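You operate a simulated robot arm through the tools that you are given. There is no shell and no other tool.

The job below is to be done with a simulated robot arm. You get a single attempt, and the scene is never put back.

## Task
Couple the yellow hose and blow the brass chips off the slats.
Fine: nozzle back in its holder, air valve shut again.

It is judged by the outcome, as a careful person would: the job done as asked, and still so three seconds after it is handed in. It fails if anything else is knocked over, pushed out of place, dropped, spilled or broken.

## Robot
A 7-joint arm with a two-finger parallel gripper, fixed in place. Base frame: the origin is on the floor under the middle of its stand, x ahead of it, y to its left, z up; the work surface is at about z = 80. Units: cm, degrees, N and s.
With the tool pointing down near the work surface it reaches from about 24 to 64 cm from the base axis. Its first joint turns from -166.0 to 166.0 degrees. Payload 1.57 kg.
The TCP is the grasp point between the finger pads, 3 cm short of the fingertips. In the tool frame z runs along the fingers and y along their closing line. Largest opening 8 cm; finger width 1.7, thickness 1.2; the body of the gripper, 4 by 8.2 cm, starts 8 cm behind the TCP.
Orientation is told as [roll, pitch, yaw] about the base's x, y, z axes, in that order, counted from this pose: with the fingers straight down and closing along the base's y, the tool's x points along the base's -x, its y along +y and its z along -z.

## Interface
- The arm moves only by the tool move_arm. Its argument "increments" is a list of rows, each a list of 3 entries, a list of its own where there are three numbers: the shift along the base's x, y, z in units of 50 mm (1.0 is 50 mm), then the turn, a rotation vector about the base's x, y, z in units of 8 degrees (1.0 is 8 degrees), then the finger opening in cm, from 0 to 8. In form: [[[tx, ty, tz], [rx, ry, rz], claw], ...]. A call has 1 to 20 rows; each row shifts and turns the commanded pose from where the row before left it. A call with a number of a shift or a turn outside -1 to 1 is refused whole. Each row takes 0.2 s and may step no farther than 5 cm and 8.6 degrees from the row before; otherwise, or with a gripper value out of range, the whole call is refused. Where a pose cannot be reached the arm comes as near as it can. A force on the tool above 40 N (or 10 N above the force at the start of the call, whichever is more), or a blocked arm, ends the call early, and 0.2 s more pass. The fingers move at their own pace (about 7.2 cm/s each) and stop on an object; they squeeze with about 37 N. The grip force told is the motor's: it shows also when the fingers shut on nothing. Time passes only in rows, and 0.2 s behind the last, so rows that do not move let the fingers close. The reply holds the time, the measured pose of the TCP, the force on the tool along the base axes, the opening and the grip force, in the units named above and with some noise, with the torque about the TCP (base axes, N m) and any sound that the robot's microphone picked up, and new pictures: "views" is both (left out), scene, wrist or none.
- Cameras (640 x 400 px; columns grow to the right, rows downward): "scene" is fixed at [39.92, 65.11, 134.8]; the picture's right is [-1.00, 0.04, 0.00], its down [0.02, 0.52, -0.85] and it looks along [-0.03, -0.85, -0.52] (base axes); focal length 293 px, centre (320, 200). "wrist" rides on the gripper at [7.2, -0.7, -12.2] in the tool frame; the picture's right is [0.09, 1.00, 0.00], its down [-0.84, 0.08, -0.54] and it looks along [-0.54, 0.05, 0.84] (tool axes); focal length 238 px, centre (320, 200). There is no depth. A picture from a camera that has moved, and an enlarged one, comes with that camera's place and axes in the base frame and with its lens.
- move_column(by): slides the trunk up (or, below 0, down) by that many cm; the arm rides with it, the base frame stays. It gives what a move gives, with no picture.
- close_up(camera, box): a new picture of the part [left, top, right, bottom] of that camera's present view, enlarged. No time passes.
- sign_off(): hands the job in; it is judged then, once.

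Places have to be worked out from the pictures, the camera data and where the tool is seen. Open the gripper and draw the arm clear of the work before you hand the job in, unless the task says otherwise.

The tools are called after "Call:" as name(argument=value, ...) on one line, values as JSON. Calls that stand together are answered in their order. move_arm: Moves the arm, as the interface text tells. Its arguments: {"type":"object","properties":{"increments":{"type":"array"},"views":{"type":"string","enum":["both","scene","wrist","none"]}},"required":["increments"]} The other tools are called the same way: move_column (by) moves the trunk up or down; close_up (camera, box) takes an enlarged picture of a part of a camera's view; sign_off () hands the job in.

At the start:

```text
time_s: 0.0
tool_pos: [42.8, -25.0, 119.47]
ee_rot: [0.0, 0.0, 0.0]
force: [0.1, 0.6, 0.2]
ft_torque: [0.01, 0.01, 0.0]
finger_gap: 8.01
grip_force: 0.1
trunk travel left (down, up): [-60.0, 39.0]
```

scene: 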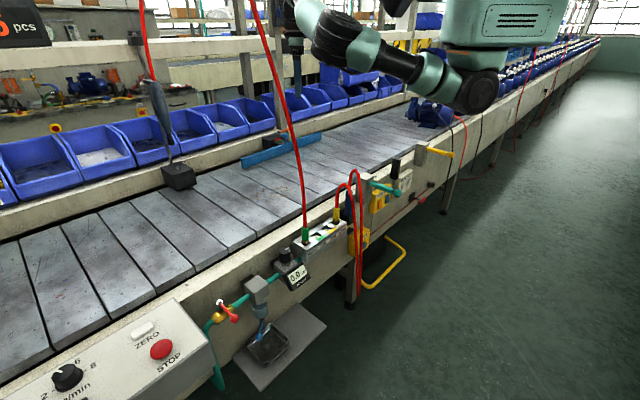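
wrist: 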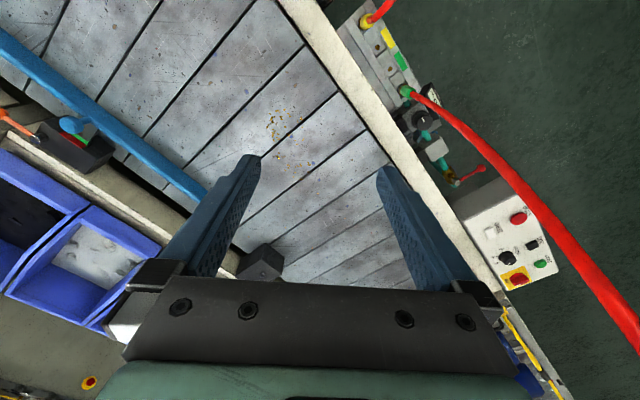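

I start by looking closer at the pictures to find the hoses, couplings, nozzle, valve and chips before I move anything.

Call:
close_up(camera="scene", box=[200, 140, 440, 290])

Call:
close_up(camera="scene", box=[180, 220, 380, 400])

Call:
close_up(camera="scene", box=[100, 60, 340, 210])

Call:
close_up(camera="wrist", box=[320, 0, 560, 200])

Call:
close_up(camera="wrist", box=[0, 60, 240, 260])

Call:
close_up(camera="wrist", box=[220, 80, 360, 200])

```text
2.67 times, centred on (320, 215) of scene
camera zoom: at [39.92, 65.11, 134.8], right [-1.0, 0.04, 0.0], down [0.02, 0.52, -0.85], along [-0.03, -0.85, -0.52], focal length 781 px, centre (320, 160)
```

zoom: 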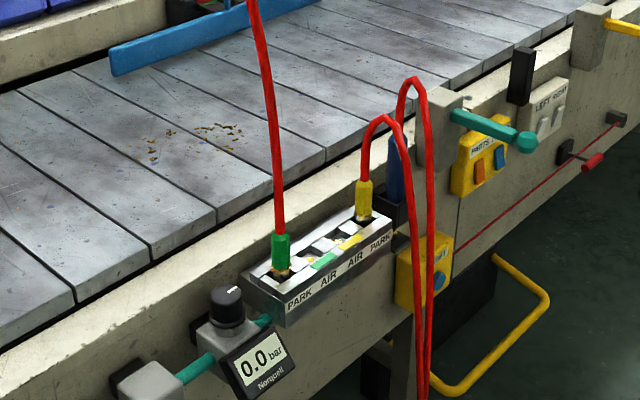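

```text
2.22 times, centred on (280, 310) of scene
camera zoom: at [39.92, 65.11, 134.8], right [-1.0, 0.04, 0.0], down [0.02, 0.52, -0.85], along [-0.03, -0.85, -0.52], focal length 651 px, centre (409, -44)
```

zoom: 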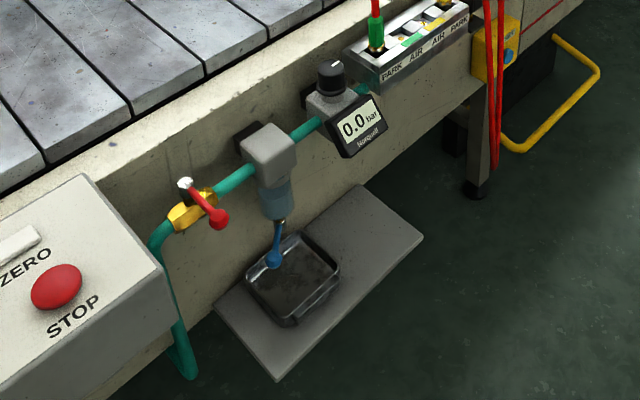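

```text
2.67 times, centred on (220, 135) of scene
camera zoom: at [39.92, 65.11, 134.8], right [-1.0, 0.04, 0.0], down [0.02, 0.52, -0.85], along [-0.03, -0.85, -0.52], focal length 781 px, centre (587, 373)
```

zoom: 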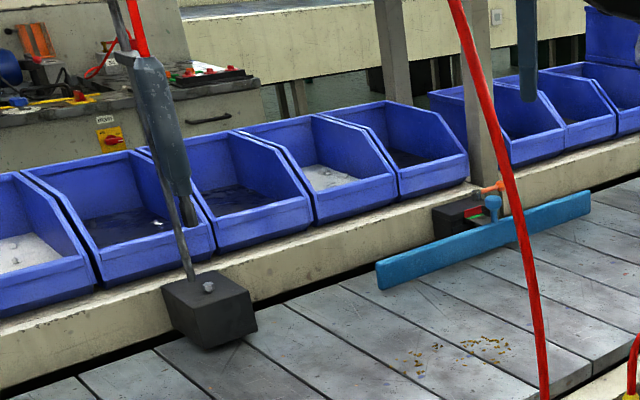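

```text
2.00 times, centred on (440, 100) of wrist
camera zoom: at [35.3, -25.71, 131.74], right [-0.09, 1.0, 0.0], down [0.84, 0.08, 0.54], along [0.54, 0.05, -0.84], focal length 477 px, centre (80, 400)
```

zoom: 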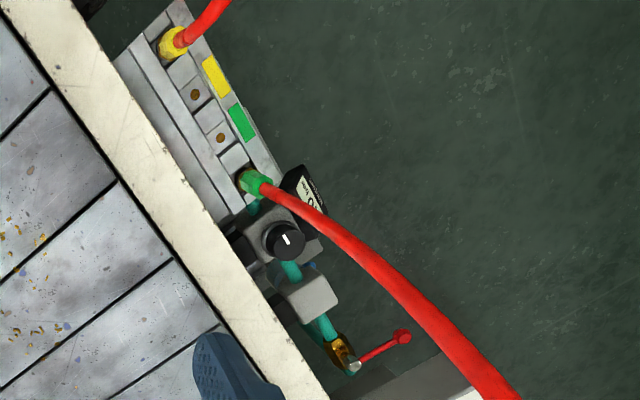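

```text
2.00 times, centred on (120, 160) of wrist
camera zoom: at [35.3, -25.71, 131.74], right [-0.09, 1.0, 0.0], down [0.84, 0.08, 0.54], along [0.54, 0.05, -0.84], focal length 477 px, centre (720, 280)
```

zoom: 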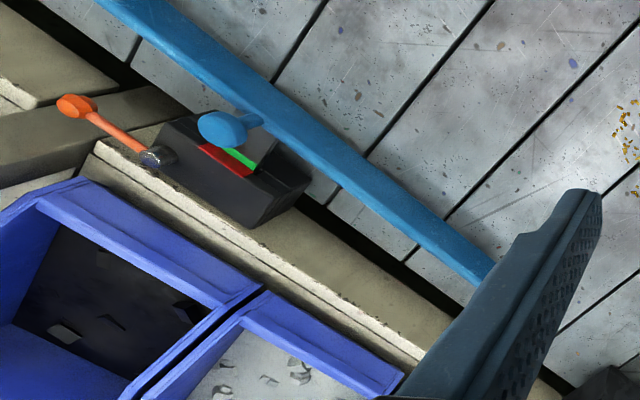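

```text
3.33 times, centred on (290, 140) of wrist
camera zoom: at [35.3, -25.71, 131.74], right [-0.09, 1.0, 0.0], down [0.84, 0.08, 0.54], along [0.54, 0.05, -0.84], focal length 794 px, centre (420, 400)
```

zoom: 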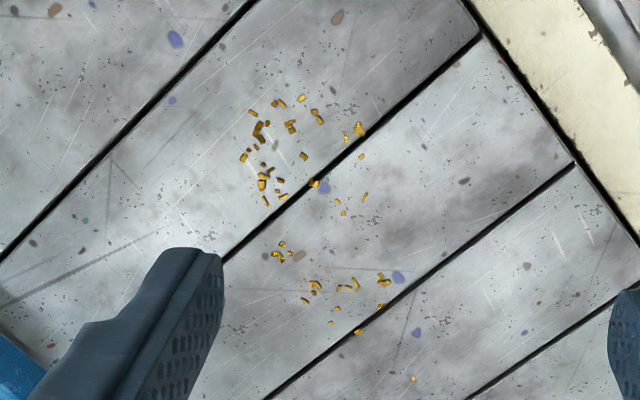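

The manifold has four sockets, PARK and AIR for each of green and yellow, with the yellow plug in PARK at about (31, -17.5, 76). A blue tool seems to sit beside it, so I zoom further there and on the valve and regulator.

Call:
close_up(camera="scene", box=[325, 160, 405, 230])

Call:
close_up(camera="scene", box=[285, 200, 365, 260])

Call:
close_up(camera="scene", box=[200, 240, 320, 330])

Call:
close_up(camera="scene", box=[340, 130, 480, 230])

Call:
close_up(camera="wrist", box=[330, 0, 430, 90])

Call:
close_up(camera="wrist", box=[380, 80, 580, 320])

```text
5.71 times, centred on (365, 195) of scene
camera zoom: at [39.92, 65.11, 134.8], right [-1.0, 0.04, 0.0], down [0.02, 0.52, -0.85], along [-0.03, -0.85, -0.52], focal length 1674 px, centre (63, 229)
```

zoom: 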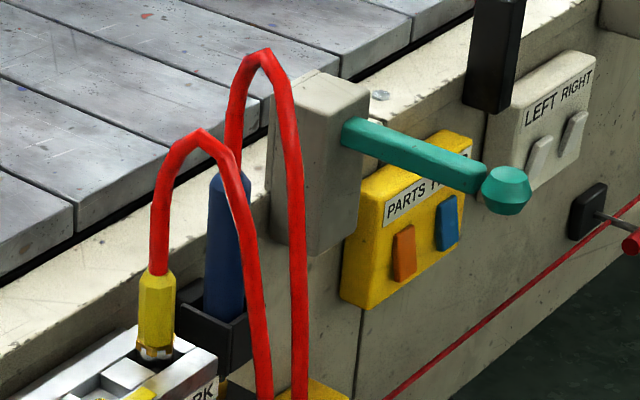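

```text
6.67 times, centred on (325, 230) of scene
camera zoom: at [39.92, 65.11, 134.8], right [-1.0, 0.04, 0.0], down [0.02, 0.52, -0.85], along [-0.03, -0.85, -0.52], focal length 1953 px, centre (287, 0)
```

zoom: 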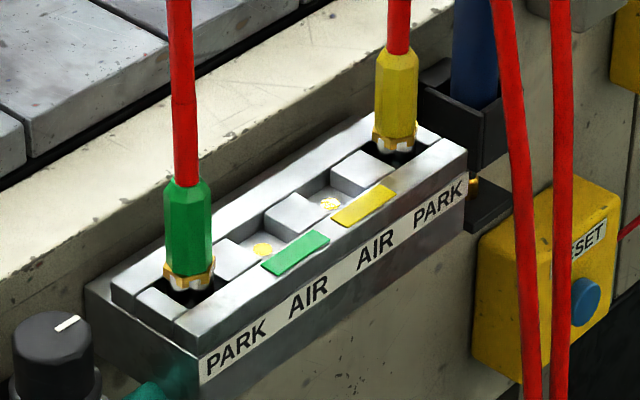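

```text
4.44 times, centred on (260, 285) of scene
camera zoom: at [39.92, 65.11, 134.8], right [-1.0, 0.04, 0.0], down [0.02, 0.52, -0.85], along [-0.03, -0.85, -0.52], focal length 1302 px, centre (587, -178)
```

zoom: 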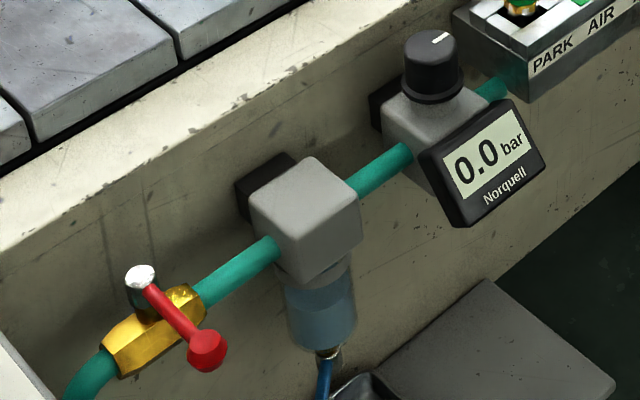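

```text
4.00 times, centred on (410, 180) of scene
camera zoom: at [39.92, 65.11, 134.8], right [-1.0, 0.04, 0.0], down [0.02, 0.52, -0.85], along [-0.03, -0.85, -0.52], focal length 1172 px, centre (-40, 280)
```

zoom: 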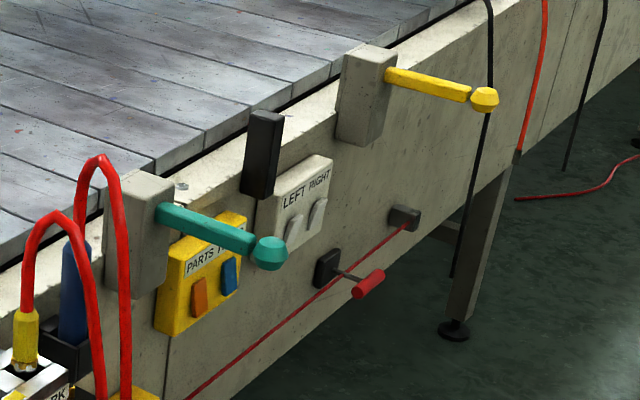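

```text
4.44 times, centred on (380, 45) of wrist
camera zoom: at [35.3, -25.71, 131.74], right [-0.09, 1.0, 0.0], down [0.84, 0.08, 0.54], along [0.54, 0.05, -0.84], focal length 1059 px, centre (53, 889)
```

zoom: 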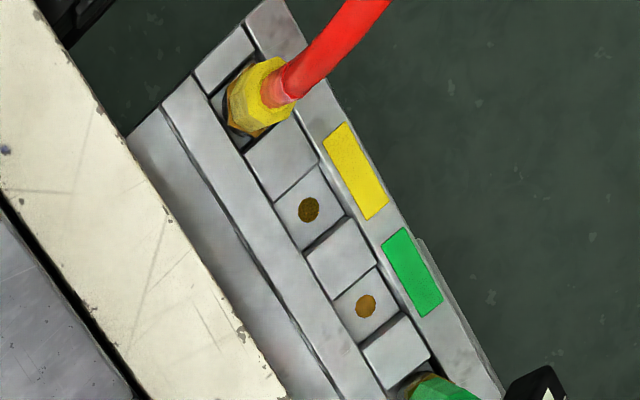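

```text
1.67 times, centred on (480, 200) of wrist
camera zoom: at [35.3, -25.71, 131.74], right [-0.09, 1.0, 0.0], down [0.84, 0.08, 0.54], along [0.54, 0.05, -0.84], focal length 397 px, centre (53, 200)
```

zoom: 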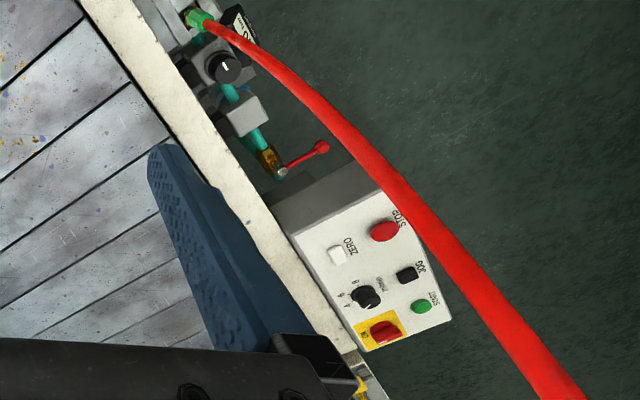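

The yellow plug sits in its PARK socket with the yellow AIR socket next to it. The blue nozzle stands in a black holder at roughly (27, -22) with its hose looping out of the top. I turn the tool to line up with the rail and move the wrist camera over to look closer.

Call:
move_arm(increments=[[[-0.493, 0.3, -0.483], [0, 0, -0.9375], 8], [[-0.493, 0.3, -0.483], [0, 0, -0.9375], 8], [[-0.493, 0.3, -0.483], [0, 0, -0.9375], 8], [[-0.493, 0.3, -0.483], [0, 0, -0.9375], 8], [[-0.493, 0.3, -0.483], [0, 0, -0.9375], 8], [[-0.493, 0.3, -0.483], [0, 0, -0.9375], 8]], views="both")

```text
time_s: 1.4
tool_pos: [27.8, -16.1, 104.94]
ee_rot: [0.1, 0.0, -45.1]
force: [0.1, 0.2, -0.7]
ft_torque: [0.01, -0.01, 0.0]
finger_gap: 7.99
grip_force: 0.0
trunk travel left (down, up): [-60.0, 39.0]
camera wrist: at [22.04, -11.43, 117.2], right [0.64, 0.77, 0.0], down [0.64, -0.54, 0.54], along [0.42, -0.35, -0.84], focal length 238 px, centre (320, 200)
```

scene: 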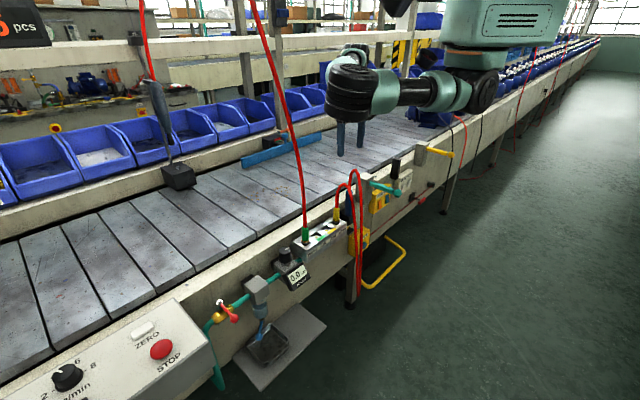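
wrist: 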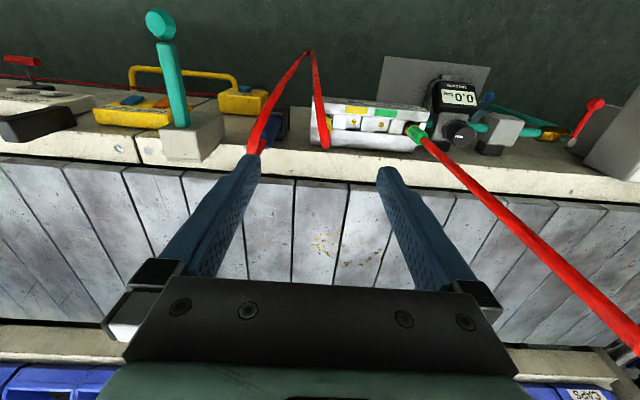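

The view is upside down but clear. I zoom on the manifold, the nozzle holder and the regulator from here.

Call:
close_up(camera="wrist", box=[230, 40, 350, 160])

Call:
close_up(camera="wrist", box=[300, 80, 450, 160])

Call:
close_up(camera="wrist", box=[410, 70, 640, 200])

Call:
close_up(camera="scene", box=[290, 120, 400, 260])

```text
3.33 times, centred on (290, 100) of wrist
camera zoom: at [22.04, -11.43, 117.2], right [0.64, 0.77, 0.0], down [0.64, -0.54, 0.54], along [0.42, -0.35, -0.84], focal length 794 px, centre (420, 533)
```

zoom: 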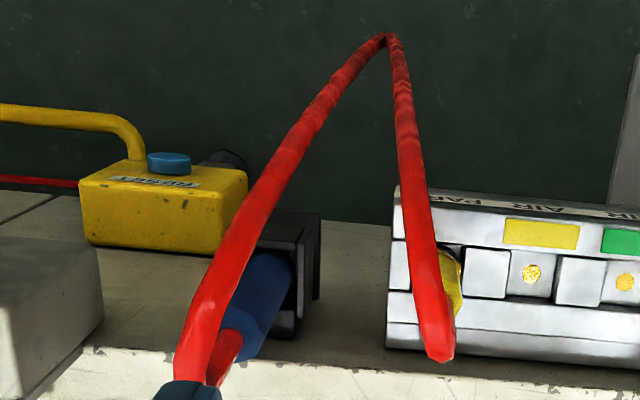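

```text
4.27 times, centred on (375, 120) of wrist
camera zoom: at [22.04, -11.43, 117.2], right [0.64, 0.77, 0.0], down [0.64, -0.54, 0.54], along [0.42, -0.35, -0.84], focal length 1017 px, centre (85, 541)
```

zoom: 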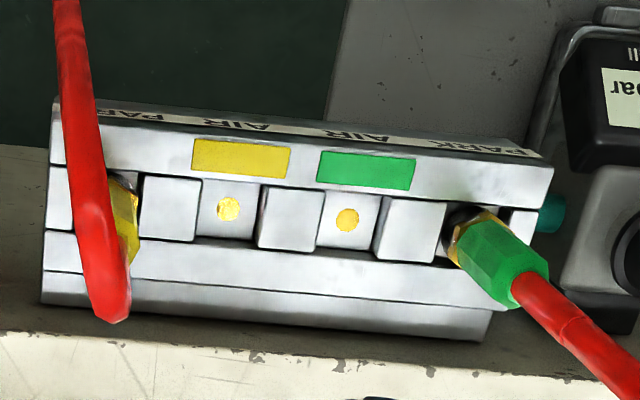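

```text
2.78 times, centred on (525, 135) of wrist
camera zoom: at [22.04, -11.43, 117.2], right [0.64, 0.77, 0.0], down [0.64, -0.54, 0.54], along [0.42, -0.35, -0.84], focal length 663 px, centre (-250, 381)
```

zoom: 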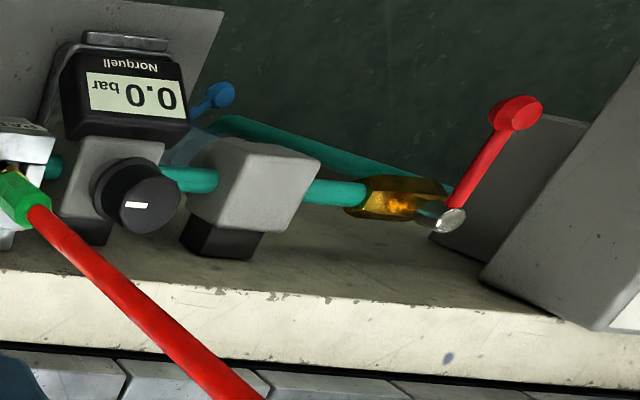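

```text
2.86 times, centred on (345, 190) of scene
camera zoom: at [39.92, 65.11, 134.8], right [-1.0, 0.04, 0.0], down [0.02, 0.52, -0.85], along [-0.03, -0.85, -0.52], focal length 837 px, centre (249, 229)
```

zoom: 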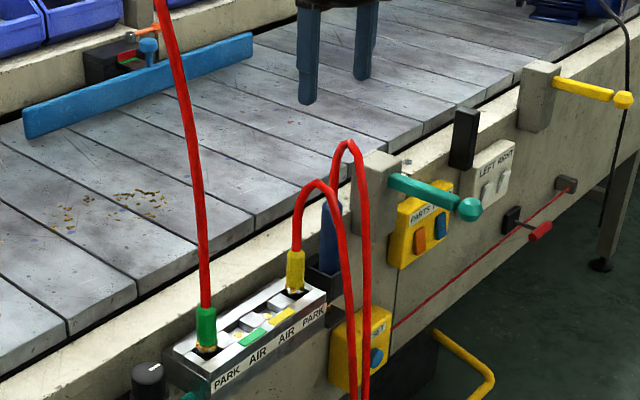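

The yellow hose runs as one loop from the yellow plug, down the operator side and up into the top of the blue nozzle. To keep the palm away from it, I tilt the tool 30° so the palm is over the belt, then line up with the yellow plug at about (31.2, -17.6, 76 to 81).

Call:
move_arm(increments=[[[0.38, -0.285, 0], [0.663, 0.663, 0], 6], [[0.38, -0.285, 0], [0.663, 0.663, 0], 6], [[0.38, -0.285, 0], [0.663, 0.663, 0], 6], [[0.38, -0.285, 0], [0.663, 0.663, 0], 6], [[0, 0, -0.8], [0, 0, 0], 6], [[0, 0, -0.8], [0, 0, 0], 6], [[0, 0, -0.8], [0, 0, 0], 6]], views="both")

```text
time_s: 3.0
tool_pos: [35.49, -21.78, 92.96]
ee_rot: [0.1, 29.9, -45.1]
force: [-0.7, -0.1, -0.6]
ft_torque: [-0.01, -0.01, 0.0]
finger_gap: 5.98
grip_force: 0.1
trunk travel left (down, up): [-60.0, 39.0]
camera wrist: at [34.7, -22.18, 107.15], right [0.65, 0.76, 0.05], down [0.76, -0.65, 0.05], along [0.07, 0.0, -1.0], focal length 238 px, centre (320, 200)
```

scene: 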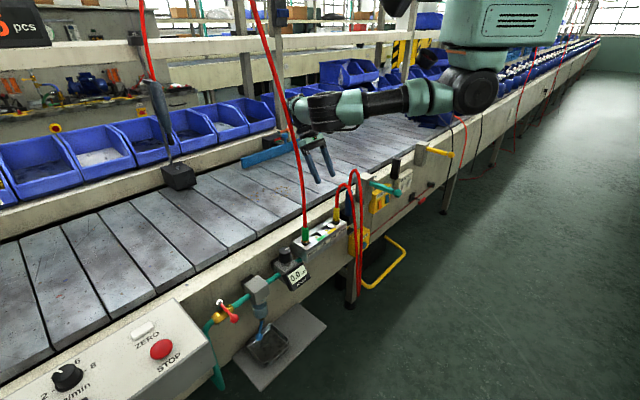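
wrist: 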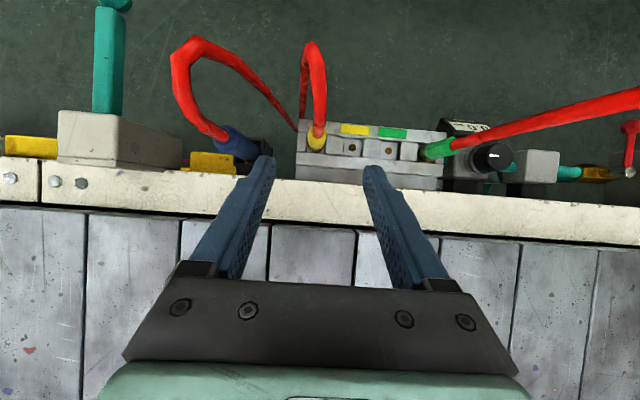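

This top view is good. I zoom on the plug, sockets and nozzle to refine their positions.

Call:
close_up(camera="wrist", box=[280, 30, 480, 200])

Call:
close_up(camera="wrist", box=[160, 30, 340, 190])

Call:
close_up(camera="scene", box=[285, 130, 385, 260])

```text
2.35 times, centred on (380, 115) of wrist
camera zoom: at [34.7, -22.18, 107.15], right [0.65, 0.76, 0.05], down [0.76, -0.65, 0.05], along [0.07, 0.0, -1.0], focal length 561 px, centre (179, 400)
```

zoom: 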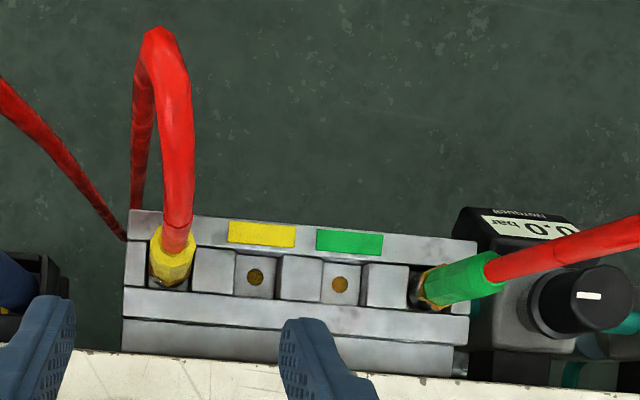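

```text
2.50 times, centred on (250, 110) of wrist
camera zoom: at [34.7, -22.18, 107.15], right [0.65, 0.76, 0.05], down [0.76, -0.65, 0.05], along [0.07, 0.0, -1.0], focal length 596 px, centre (495, 425)
```

zoom: 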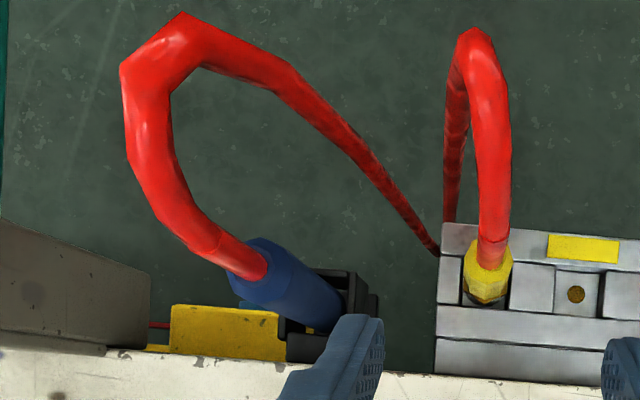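

```text
3.08 times, centred on (335, 195) of scene
camera zoom: at [39.92, 65.11, 134.8], right [-1.0, 0.04, 0.0], down [0.02, 0.52, -0.85], along [-0.03, -0.85, -0.52], focal length 902 px, centre (274, 215)
```

zoom: 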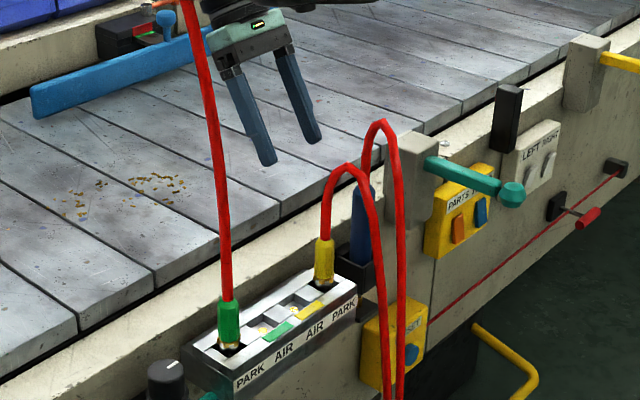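

From these views the yellow PARK socket is at about (31.1, -17.8), yellow AIR at (34.55, -14.3), and the nozzle axis near (26.4, -24.9). I move to a pre-grasp point 8 cm back along the tilted tool axis and check.

Call:
move_arm(increments=[[[-0.15, 0.115, -0.625], [0, 0, 0], 5], [[-0.15, 0.115, -0.625], [0, 0, 0], 5], [[0, 0, 0], [0, 0, 0], 5]], views="both")

Call:
close_up(camera="wrist", box=[200, 40, 440, 240])

Call:
close_up(camera="scene", box=[285, 130, 385, 260])

```text
time_s: 3.8
tool_pos: [33.93, -20.55, 86.71]
ee_rot: [0.0, 30.0, -44.9]
force: [-0.6, -0.3, -0.7]
ft_torque: [-0.02, -0.03, -0.02]
finger_gap: 5.0
grip_force: 0.2
trunk travel left (down, up): [-60.0, 39.0]
camera wrist: at [33.17, -20.9, 100.9], right [0.65, 0.76, 0.05], down [0.76, -0.65, 0.05], along [0.07, 0.0, -1.0], focal length 238 px, centre (320, 200)
```

scene: 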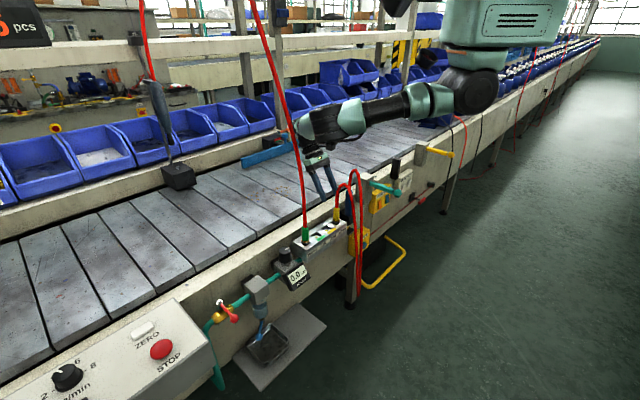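
wrist: 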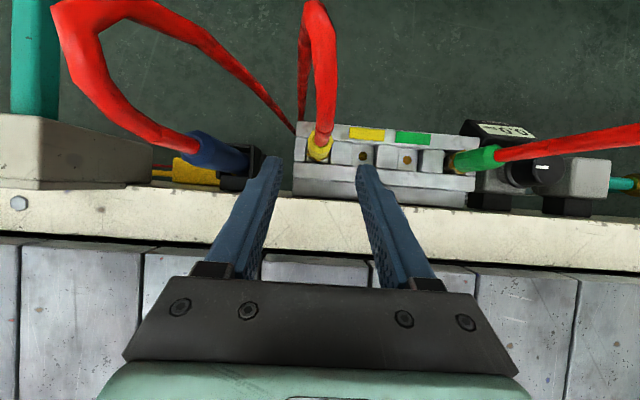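

```text
2.00 times, centred on (320, 140) of wrist
camera zoom: at [33.17, -20.9, 100.9], right [0.65, 0.76, 0.05], down [0.76, -0.65, 0.05], along [0.07, 0.0, -1.0], focal length 477 px, centre (320, 320)
```

zoom: 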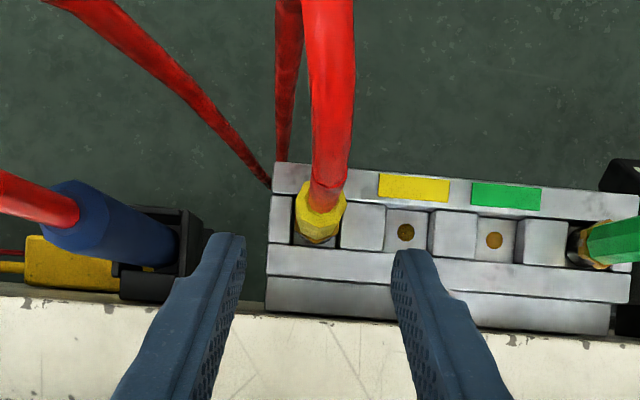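

```text
3.08 times, centred on (335, 195) of scene
camera zoom: at [39.92, 65.11, 134.8], right [-1.0, 0.04, 0.0], down [0.02, 0.52, -0.85], along [-0.03, -0.85, -0.52], focal length 902 px, centre (274, 215)
```

zoom: 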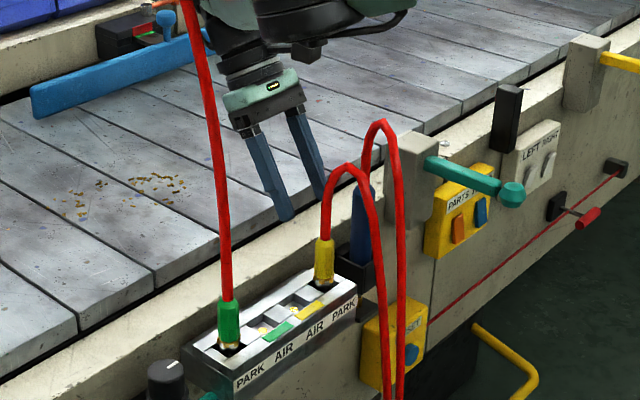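

The fingers straddle the plug evenly. I go the last 8 cm along the tool axis with the gripper still open.

Call:
move_arm(increments=[[[-0.19, 0.19, -0.467], [0, 0, 0], 5], [[-0.19, 0.19, -0.467], [0, 0, 0], 5], [[-0.19, 0.19, -0.467], [0, 0, 0], 5], [[0, 0, 0], [0, 0, 0], 5]], views="both")

Call:
close_up(camera="wrist", box=[200, 60, 440, 260])

Call:
close_up(camera="scene", box=[300, 160, 380, 260])

```text
time_s: 4.8
tool_pos: [31.11, -17.59, 79.71]
ee_rot: [0.1, 29.8, -44.9]
force: [0.4, 0.6, -0.6]
ft_torque: [-0.03, -0.03, 0.01]
finger_gap: 4.99
grip_force: 0.1
trunk travel left (down, up): [-60.0, 39.0]
camera wrist: at [30.36, -18.01, 93.95], right [0.65, 0.76, 0.05], down [0.76, -0.65, 0.05], along [0.07, 0.0, -1.0], focal length 238 px, centre (320, 200)
```

scene: 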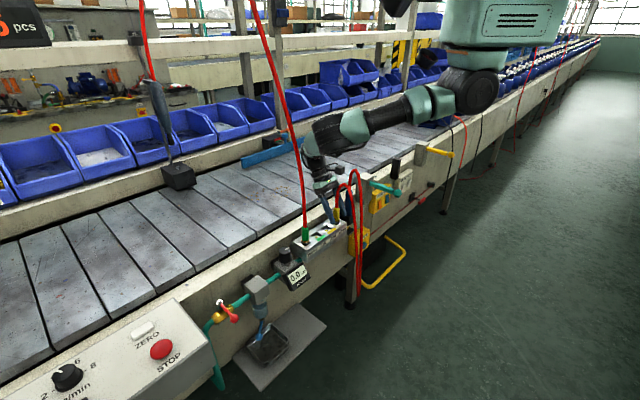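
wrist: 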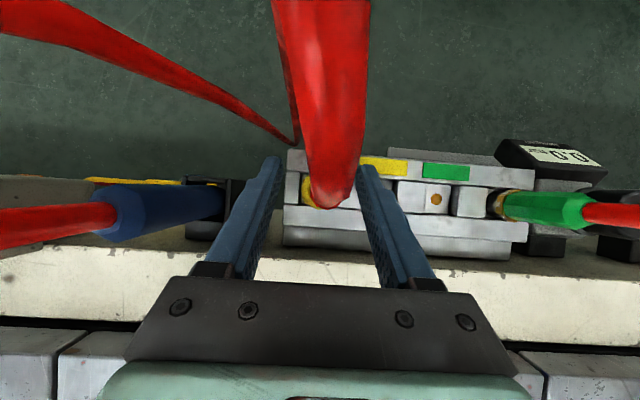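

```text
2.00 times, centred on (320, 160) of wrist
camera zoom: at [30.36, -18.01, 93.95], right [0.65, 0.76, 0.05], down [0.76, -0.65, 0.05], along [0.07, 0.0, -1.0], focal length 477 px, centre (320, 280)
```

zoom: 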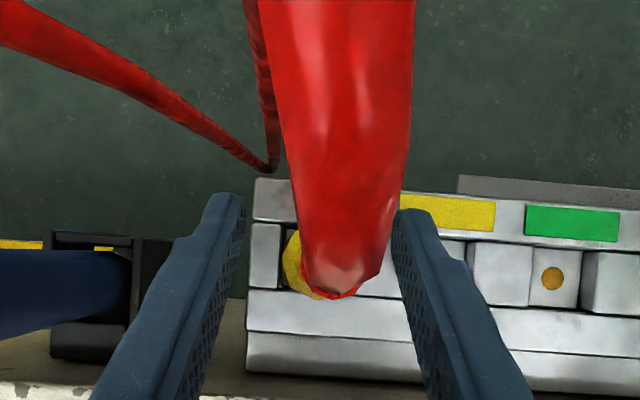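

```text
4.00 times, centred on (340, 210) of scene
camera zoom: at [39.92, 65.11, 134.8], right [-1.0, 0.04, 0.0], down [0.02, 0.52, -0.85], along [-0.03, -0.85, -0.52], focal length 1172 px, centre (240, 160)
```

zoom: 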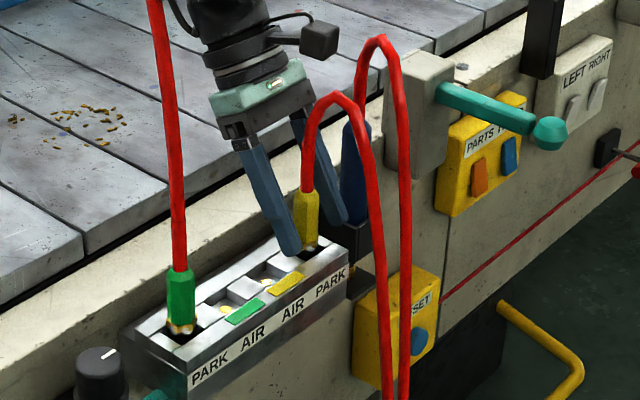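

The TCP projects onto the yellow plug body, and the fingers stand on either side of it. I close on it.

Call:
move_arm(increments=[[[0, 0, 0], [0, 0, 0], 1], [[0, 0, 0], [0, 0, 0], 1], [[0, 0, 0], [0, 0, 0], 1]], views="both")

Call:
close_up(camera="scene", box=[300, 160, 380, 260])

```text
time_s: 5.6
tool_pos: [31.15, -17.65, 79.83]
ee_rot: [0.0, 29.9, -45.0]
force: [0.0, 0.7, 0.9]
ft_torque: [-0.01, 0.0, 0.03]
finger_gap: 1.95
grip_force: 33.5
trunk travel left (down, up): [-60.0, 39.0]
camera wrist: at [30.37, -18.02, 93.98], right [0.65, 0.76, 0.05], down [0.76, -0.65, 0.05], along [0.07, 0.0, -1.0], focal length 238 px, centre (320, 200)
```

scene: 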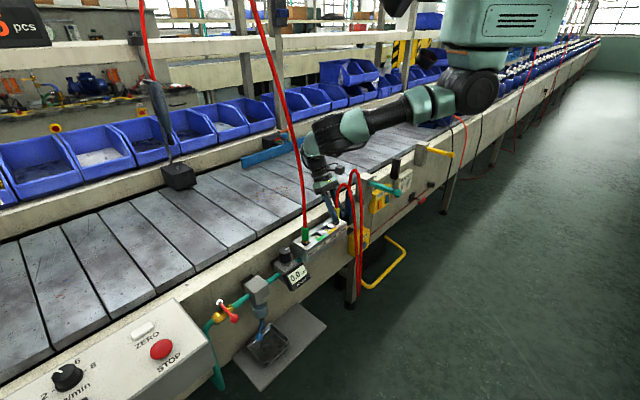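
wrist: 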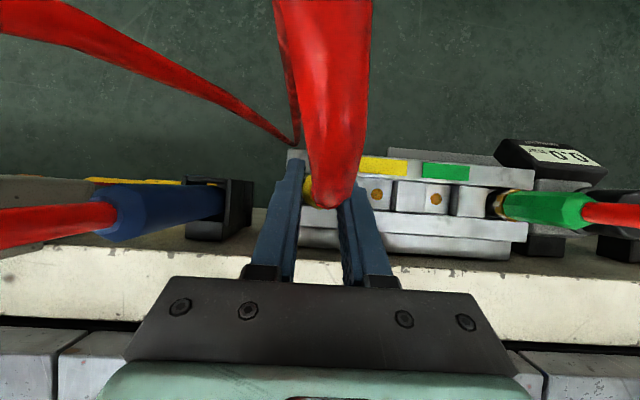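

```text
4.00 times, centred on (340, 210) of scene
camera zoom: at [39.92, 65.11, 134.8], right [-1.0, 0.04, 0.0], down [0.02, 0.52, -0.85], along [-0.03, -0.85, -0.52], focal length 1172 px, centre (240, 160)
```

zoom: 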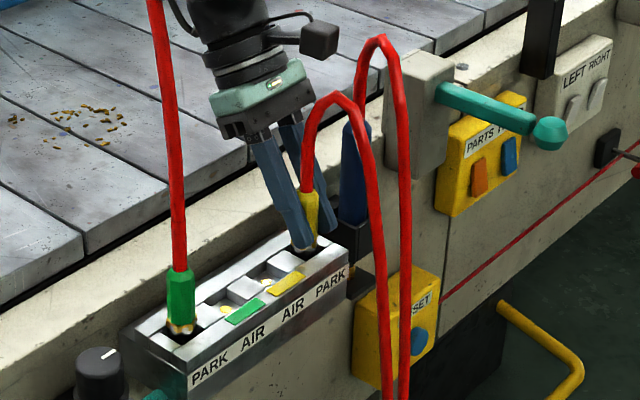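

The plug is gripped at a gap of 1.95 cm with almost no side force. I pull it gently straight up and watch the force.

Call:
move_arm(increments=[[[0, 0, 0.1], [0, 0, 0], 1], [[0, 0, 0.1], [0, 0, 0], 1], [[0, 0, 0.1], [0, 0, 0], 1]], views="scene")

Call:
close_up(camera="scene", box=[300, 160, 380, 260])

```text
time_s: 6.4
tool_pos: [31.07, -17.76, 81.3]
ee_rot: [0.0, 30.0, -45.1]
force: [-0.1, -0.7, -0.2]
ft_torque: [0.0, 0.01, -0.02]
finger_gap: 1.98
grip_force: 33.9
trunk travel left (down, up): [-60.0, 39.0]
```

scene: 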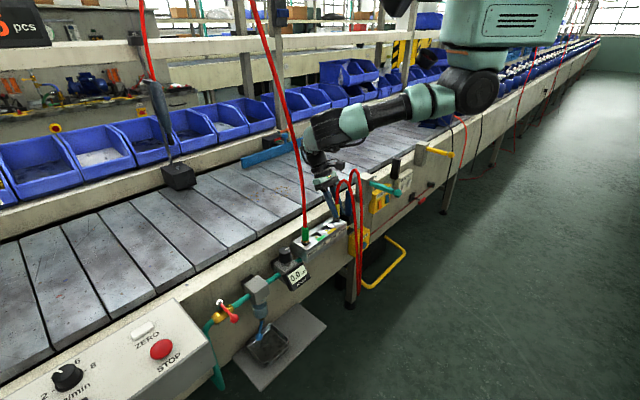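

```text
4.00 times, centred on (340, 210) of scene
camera zoom: at [39.92, 65.11, 134.8], right [-1.0, 0.04, 0.0], down [0.02, 0.52, -0.85], along [-0.03, -0.85, -0.52], focal length 1172 px, centre (240, 160)
```

zoom: 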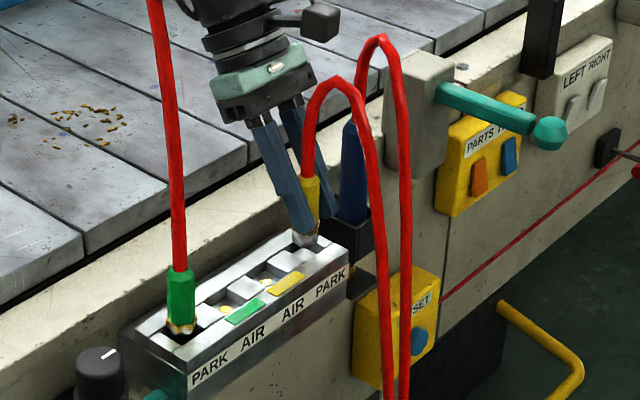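

The plug rises freely, with 1.5 cm gained and no force. I keep lifting until it is clear of the socket and look at its lower end.

Call:
move_arm(increments=[[[0, 0, 0.2], [0, 0, 0], 1], [[0, 0, 0.2], [0, 0, 0], 1], [[0, 0, 0.2], [0, 0, 0], 1], [[0, 0, 0.2], [0, 0, 0], 1]], views="both")

Call:
close_up(camera="scene", box=[300, 150, 380, 250])

Call:
close_up(camera="wrist", box=[220, 60, 460, 260])

```text
time_s: 7.4
tool_pos: [31.27, -17.82, 85.19]
ee_rot: [0.0, 30.0, -45.0]
force: [0.4, -0.7, -1.4]
ft_torque: [0.02, 0.0, 0.02]
finger_gap: 1.97
grip_force: 33.5
trunk travel left (down, up): [-60.0, 39.0]
camera wrist: at [30.46, -18.15, 99.44], right [0.65, 0.76, 0.05], down [0.76, -0.65, 0.05], along [0.07, 0.0, -1.0], focal length 238 px, centre (320, 200)
```

scene: 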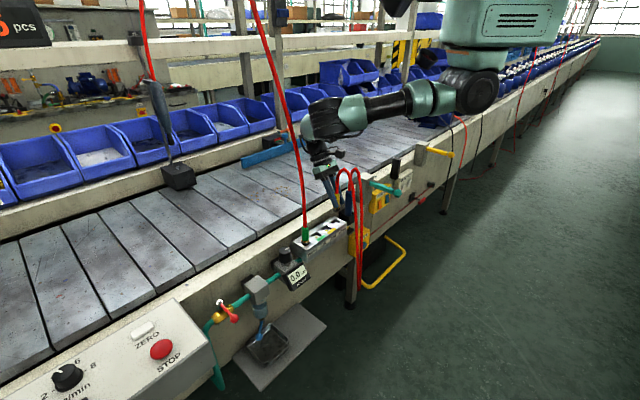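
wrist: 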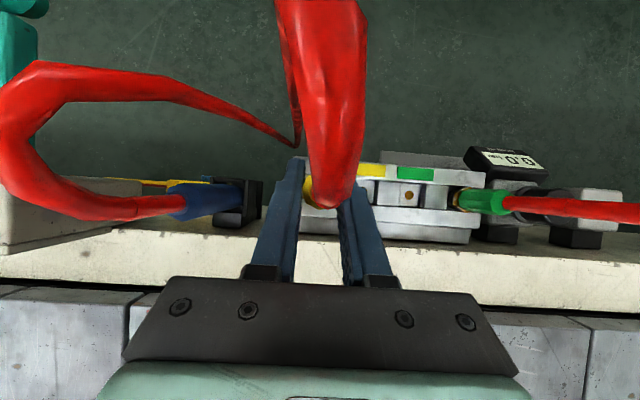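

```text
4.00 times, centred on (340, 200) of scene
camera zoom: at [39.92, 65.11, 134.8], right [-1.0, 0.04, 0.0], down [0.02, 0.52, -0.85], along [-0.03, -0.85, -0.52], focal length 1172 px, centre (240, 200)
```

zoom: 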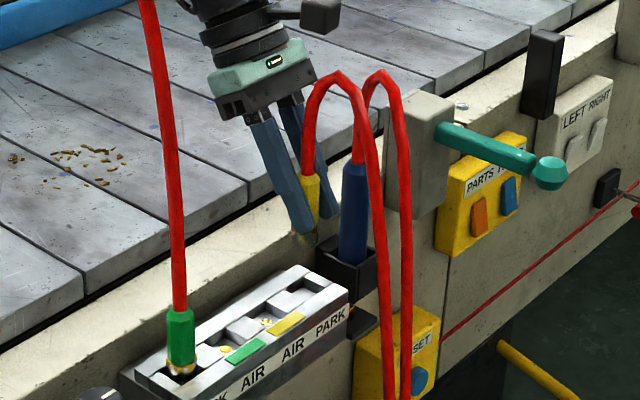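

```text
2.00 times, centred on (340, 160) of wrist
camera zoom: at [30.46, -18.15, 99.44], right [0.65, 0.76, 0.05], down [0.76, -0.65, 0.05], along [0.07, 0.0, -1.0], focal length 477 px, centre (280, 280)
```

zoom: 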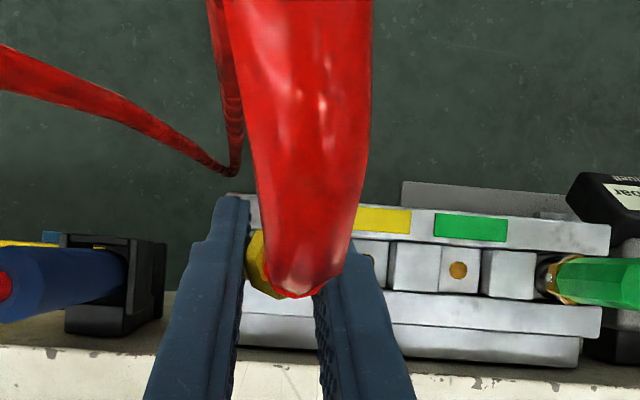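

The plug is out, and its bottom is now near z = 79.6. I look closely at the empty PARK socket and the AIR socket before moving across.

Call:
close_up(camera="scene", box=[310, 205, 350, 235])

Call:
close_up(camera="scene", box=[325, 185, 350, 215])

```text
13.33 times, centred on (330, 220) of scene
camera zoom: at [39.92, 65.11, 134.8], right [-1.0, 0.04, 0.0], down [0.02, 0.52, -0.85], along [-0.03, -0.85, -0.52], focal length 3906 px, centre (187, -67)
```

zoom: 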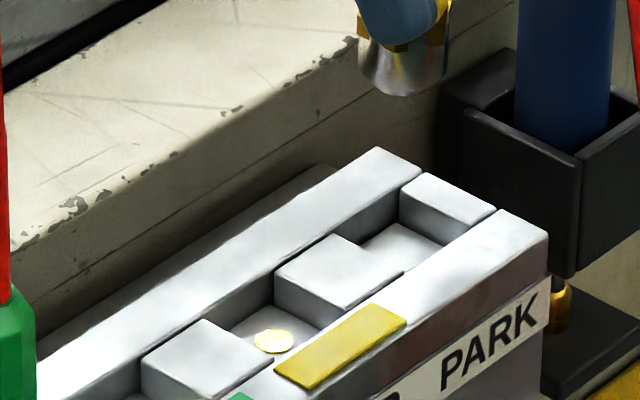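

```text
13.33 times, centred on (338, 200) of scene
camera zoom: at [39.92, 65.11, 134.8], right [-1.0, 0.04, 0.0], down [0.02, 0.52, -0.85], along [-0.03, -0.85, -0.52], focal length 3906 px, centre (87, 200)
```

zoom: 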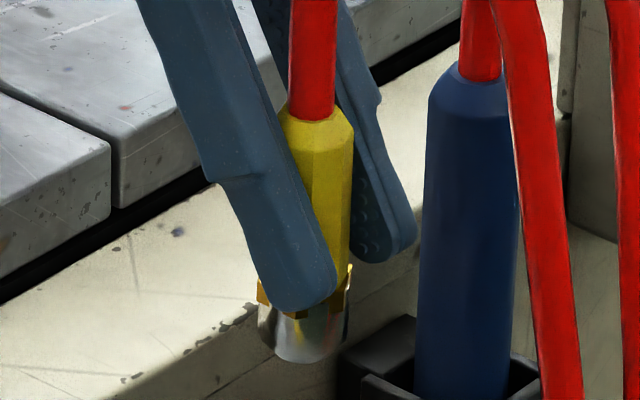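

Plug bottom is about 6 cm below the TCP, the manifold top is at z of about 75, and the sockets are 5 cm apart along the rail. I move (3.5, 3.5) across to over the yellow AIR socket and check the alignment.

Call:
move_arm(increments=[[[0.35, 0.35, 0], [0, 0, 0], 1], [[0.35, 0.35, 0], [0, 0, 0], 1], [[0, 0, 0], [0, 0, 0], 1]], views="both")

Call:
close_up(camera="scene", box=[305, 195, 355, 235])

Call:
close_up(camera="wrist", box=[220, 100, 440, 260])

```text
time_s: 8.2
tool_pos: [34.72, -14.28, 85.36]
ee_rot: [0.0, 30.0, -45.0]
force: [-0.4, 0.7, -1.1]
ft_torque: [0.05, 0.03, -0.03]
finger_gap: 1.96
grip_force: 33.4
trunk travel left (down, up): [-60.0, 39.0]
camera wrist: at [33.86, -14.6, 99.45], right [0.65, 0.76, 0.05], down [0.76, -0.65, 0.05], along [0.07, 0.0, -1.0], focal length 238 px, centre (320, 200)
```

scene: 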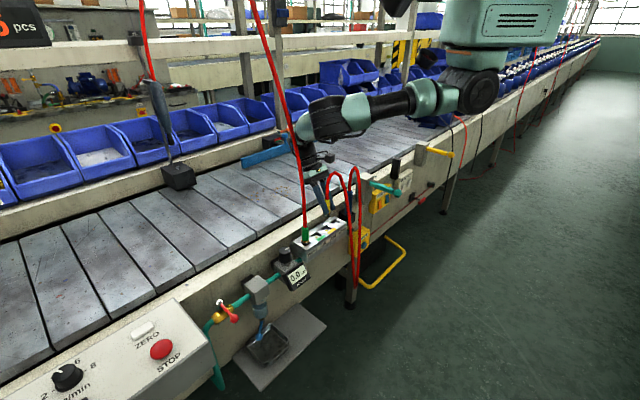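
wrist: 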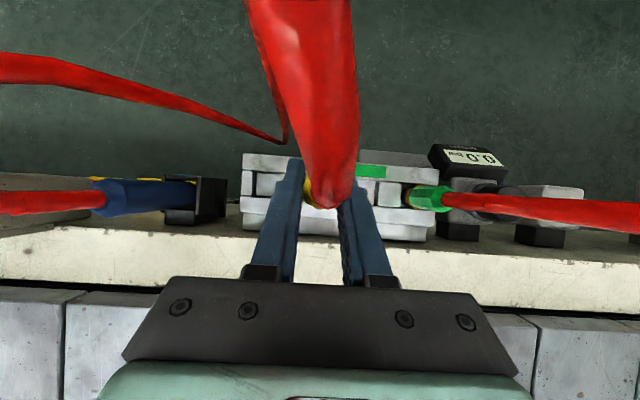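

```text
10.00 times, centred on (330, 215) of scene
camera zoom: at [39.92, 65.11, 134.8], right [-1.0, 0.04, 0.0], down [0.02, 0.52, -0.85], along [-0.03, -0.85, -0.52], focal length 2930 px, centre (220, 50)
```

zoom: 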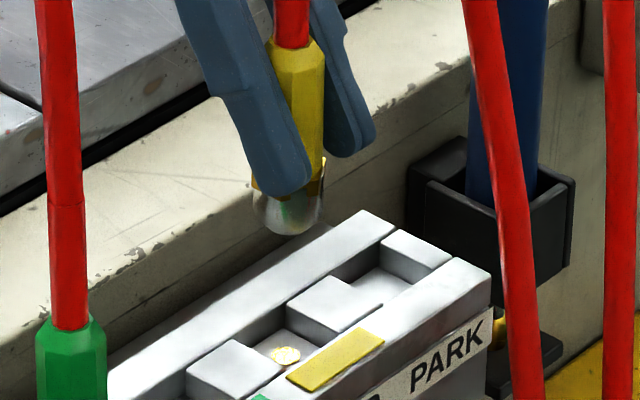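

```text
2.50 times, centred on (330, 180) of wrist
camera zoom: at [33.86, -14.6, 99.45], right [0.65, 0.76, 0.05], down [0.76, -0.65, 0.05], along [0.07, 0.0, -1.0], focal length 596 px, centre (295, 250)
```

zoom: 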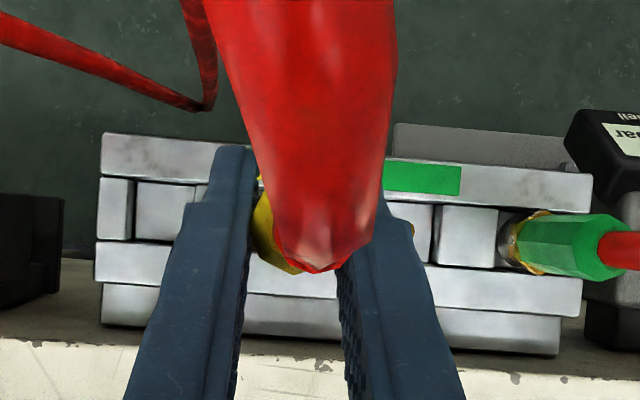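

The predicted landing spot is within about 1–2 mm of the brass dot. I lower until the plug end is just above the socket and check again.

Call:
move_arm(increments=[[[0, 0, -0.25], [0, 0, 0], 1], [[0, 0, -0.25], [0, 0, 0], 1], [[0, 0, -0.24], [0, 0, 0], 1], [[0, 0, 0], [0, 0, 0], 1]], views="both")

Call:
close_up(camera="scene", box=[310, 200, 350, 235])

Call:
close_up(camera="wrist", box=[240, 120, 400, 240])

```text
time_s: 9.2
tool_pos: [34.68, -14.14, 81.51]
ee_rot: [0.0, 30.0, -45.0]
force: [0.1, 0.2, -0.8]
ft_torque: [-0.01, 0.0, -0.02]
finger_gap: 1.94
grip_force: 33.4
trunk travel left (down, up): [-60.0, 39.0]
camera wrist: at [33.92, -14.51, 95.79], right [0.65, 0.76, 0.05], down [0.76, -0.65, 0.05], along [0.07, 0.0, -1.0], focal length 238 px, centre (320, 200)
```

scene: 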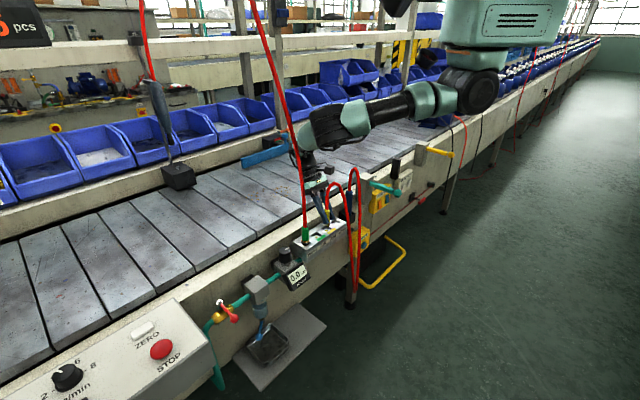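
wrist: 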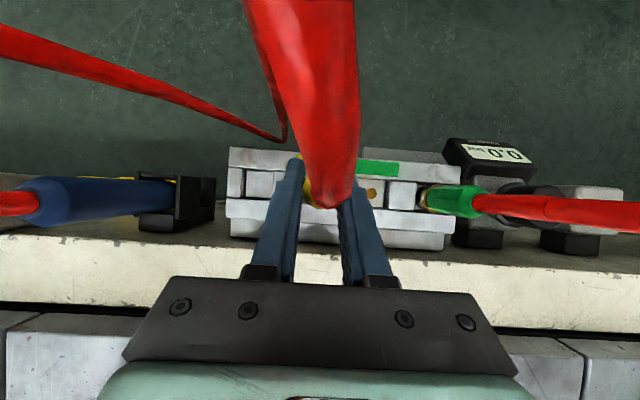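

```text
11.43 times, centred on (330, 218) of scene
camera zoom: at [39.92, 65.11, 134.8], right [-1.0, 0.04, 0.0], down [0.02, 0.52, -0.85], along [-0.03, -0.85, -0.52], focal length 3348 px, centre (206, 0)
```

zoom: 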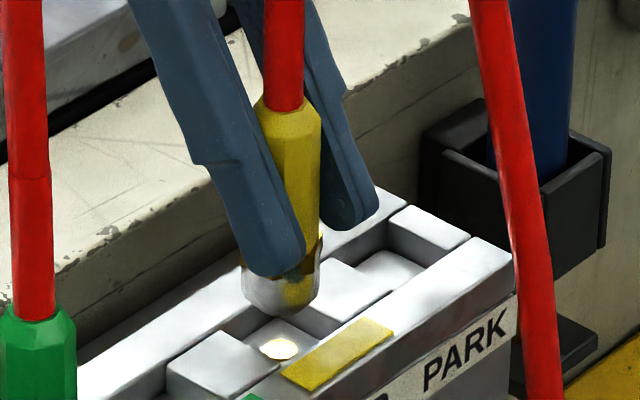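

```text
3.33 times, centred on (320, 180) of wrist
camera zoom: at [33.92, -14.51, 95.79], right [0.65, 0.76, 0.05], down [0.76, -0.65, 0.05], along [0.07, 0.0, -1.0], focal length 794 px, centre (320, 267)
```

zoom: 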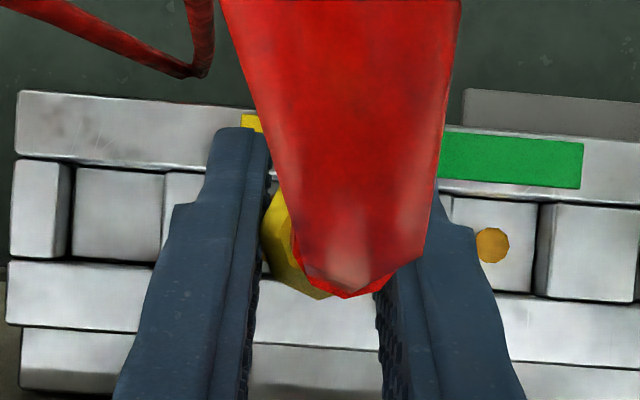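

The plug end is centred over the brass dot of the yellow AIR socket. I push it down slowly and watch the force.

Call:
move_arm(increments=[[[0, 0, -0.06], [0, 0, 0], 1], [[0, 0, -0.06], [0, 0, 0], 1], [[0, 0, -0.06], [0, 0, 0], 1], [[0, 0, -0.06], [0, 0, 0], 1], [[0, 0, -0.06], [0, 0, 0], 1]], views="scene")

Call:
close_up(camera="scene", box=[310, 200, 350, 235])

```text
time_s: 10.4
tool_pos: [34.61, -14.3, 80.07]
ee_rot: [-0.1, 30.0, -44.9]
force: [-0.2, -0.3, 0.0]
ft_torque: [0.03, 0.03, -0.02]
finger_gap: 1.95
grip_force: 33.7
trunk travel left (down, up): [-60.0, 39.0]
```

scene: 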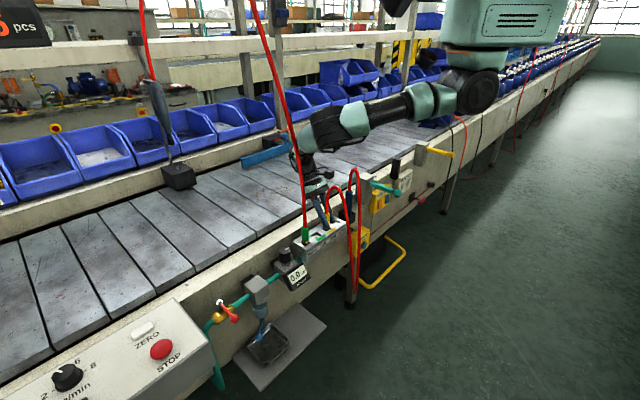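

```text
11.43 times, centred on (330, 218) of scene
camera zoom: at [39.92, 65.11, 134.8], right [-1.0, 0.04, 0.0], down [0.02, 0.52, -0.85], along [-0.03, -0.85, -0.52], focal length 3348 px, centre (206, 0)
```

zoom: 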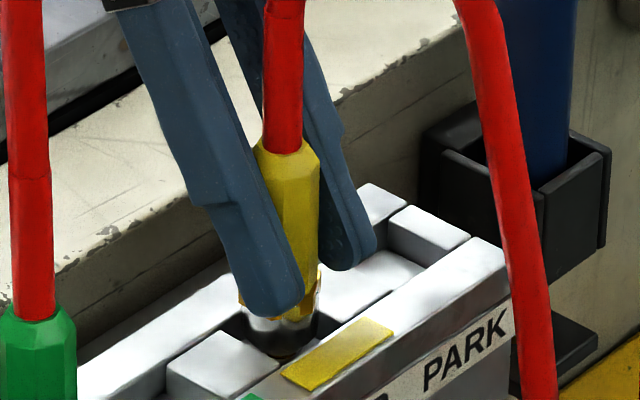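

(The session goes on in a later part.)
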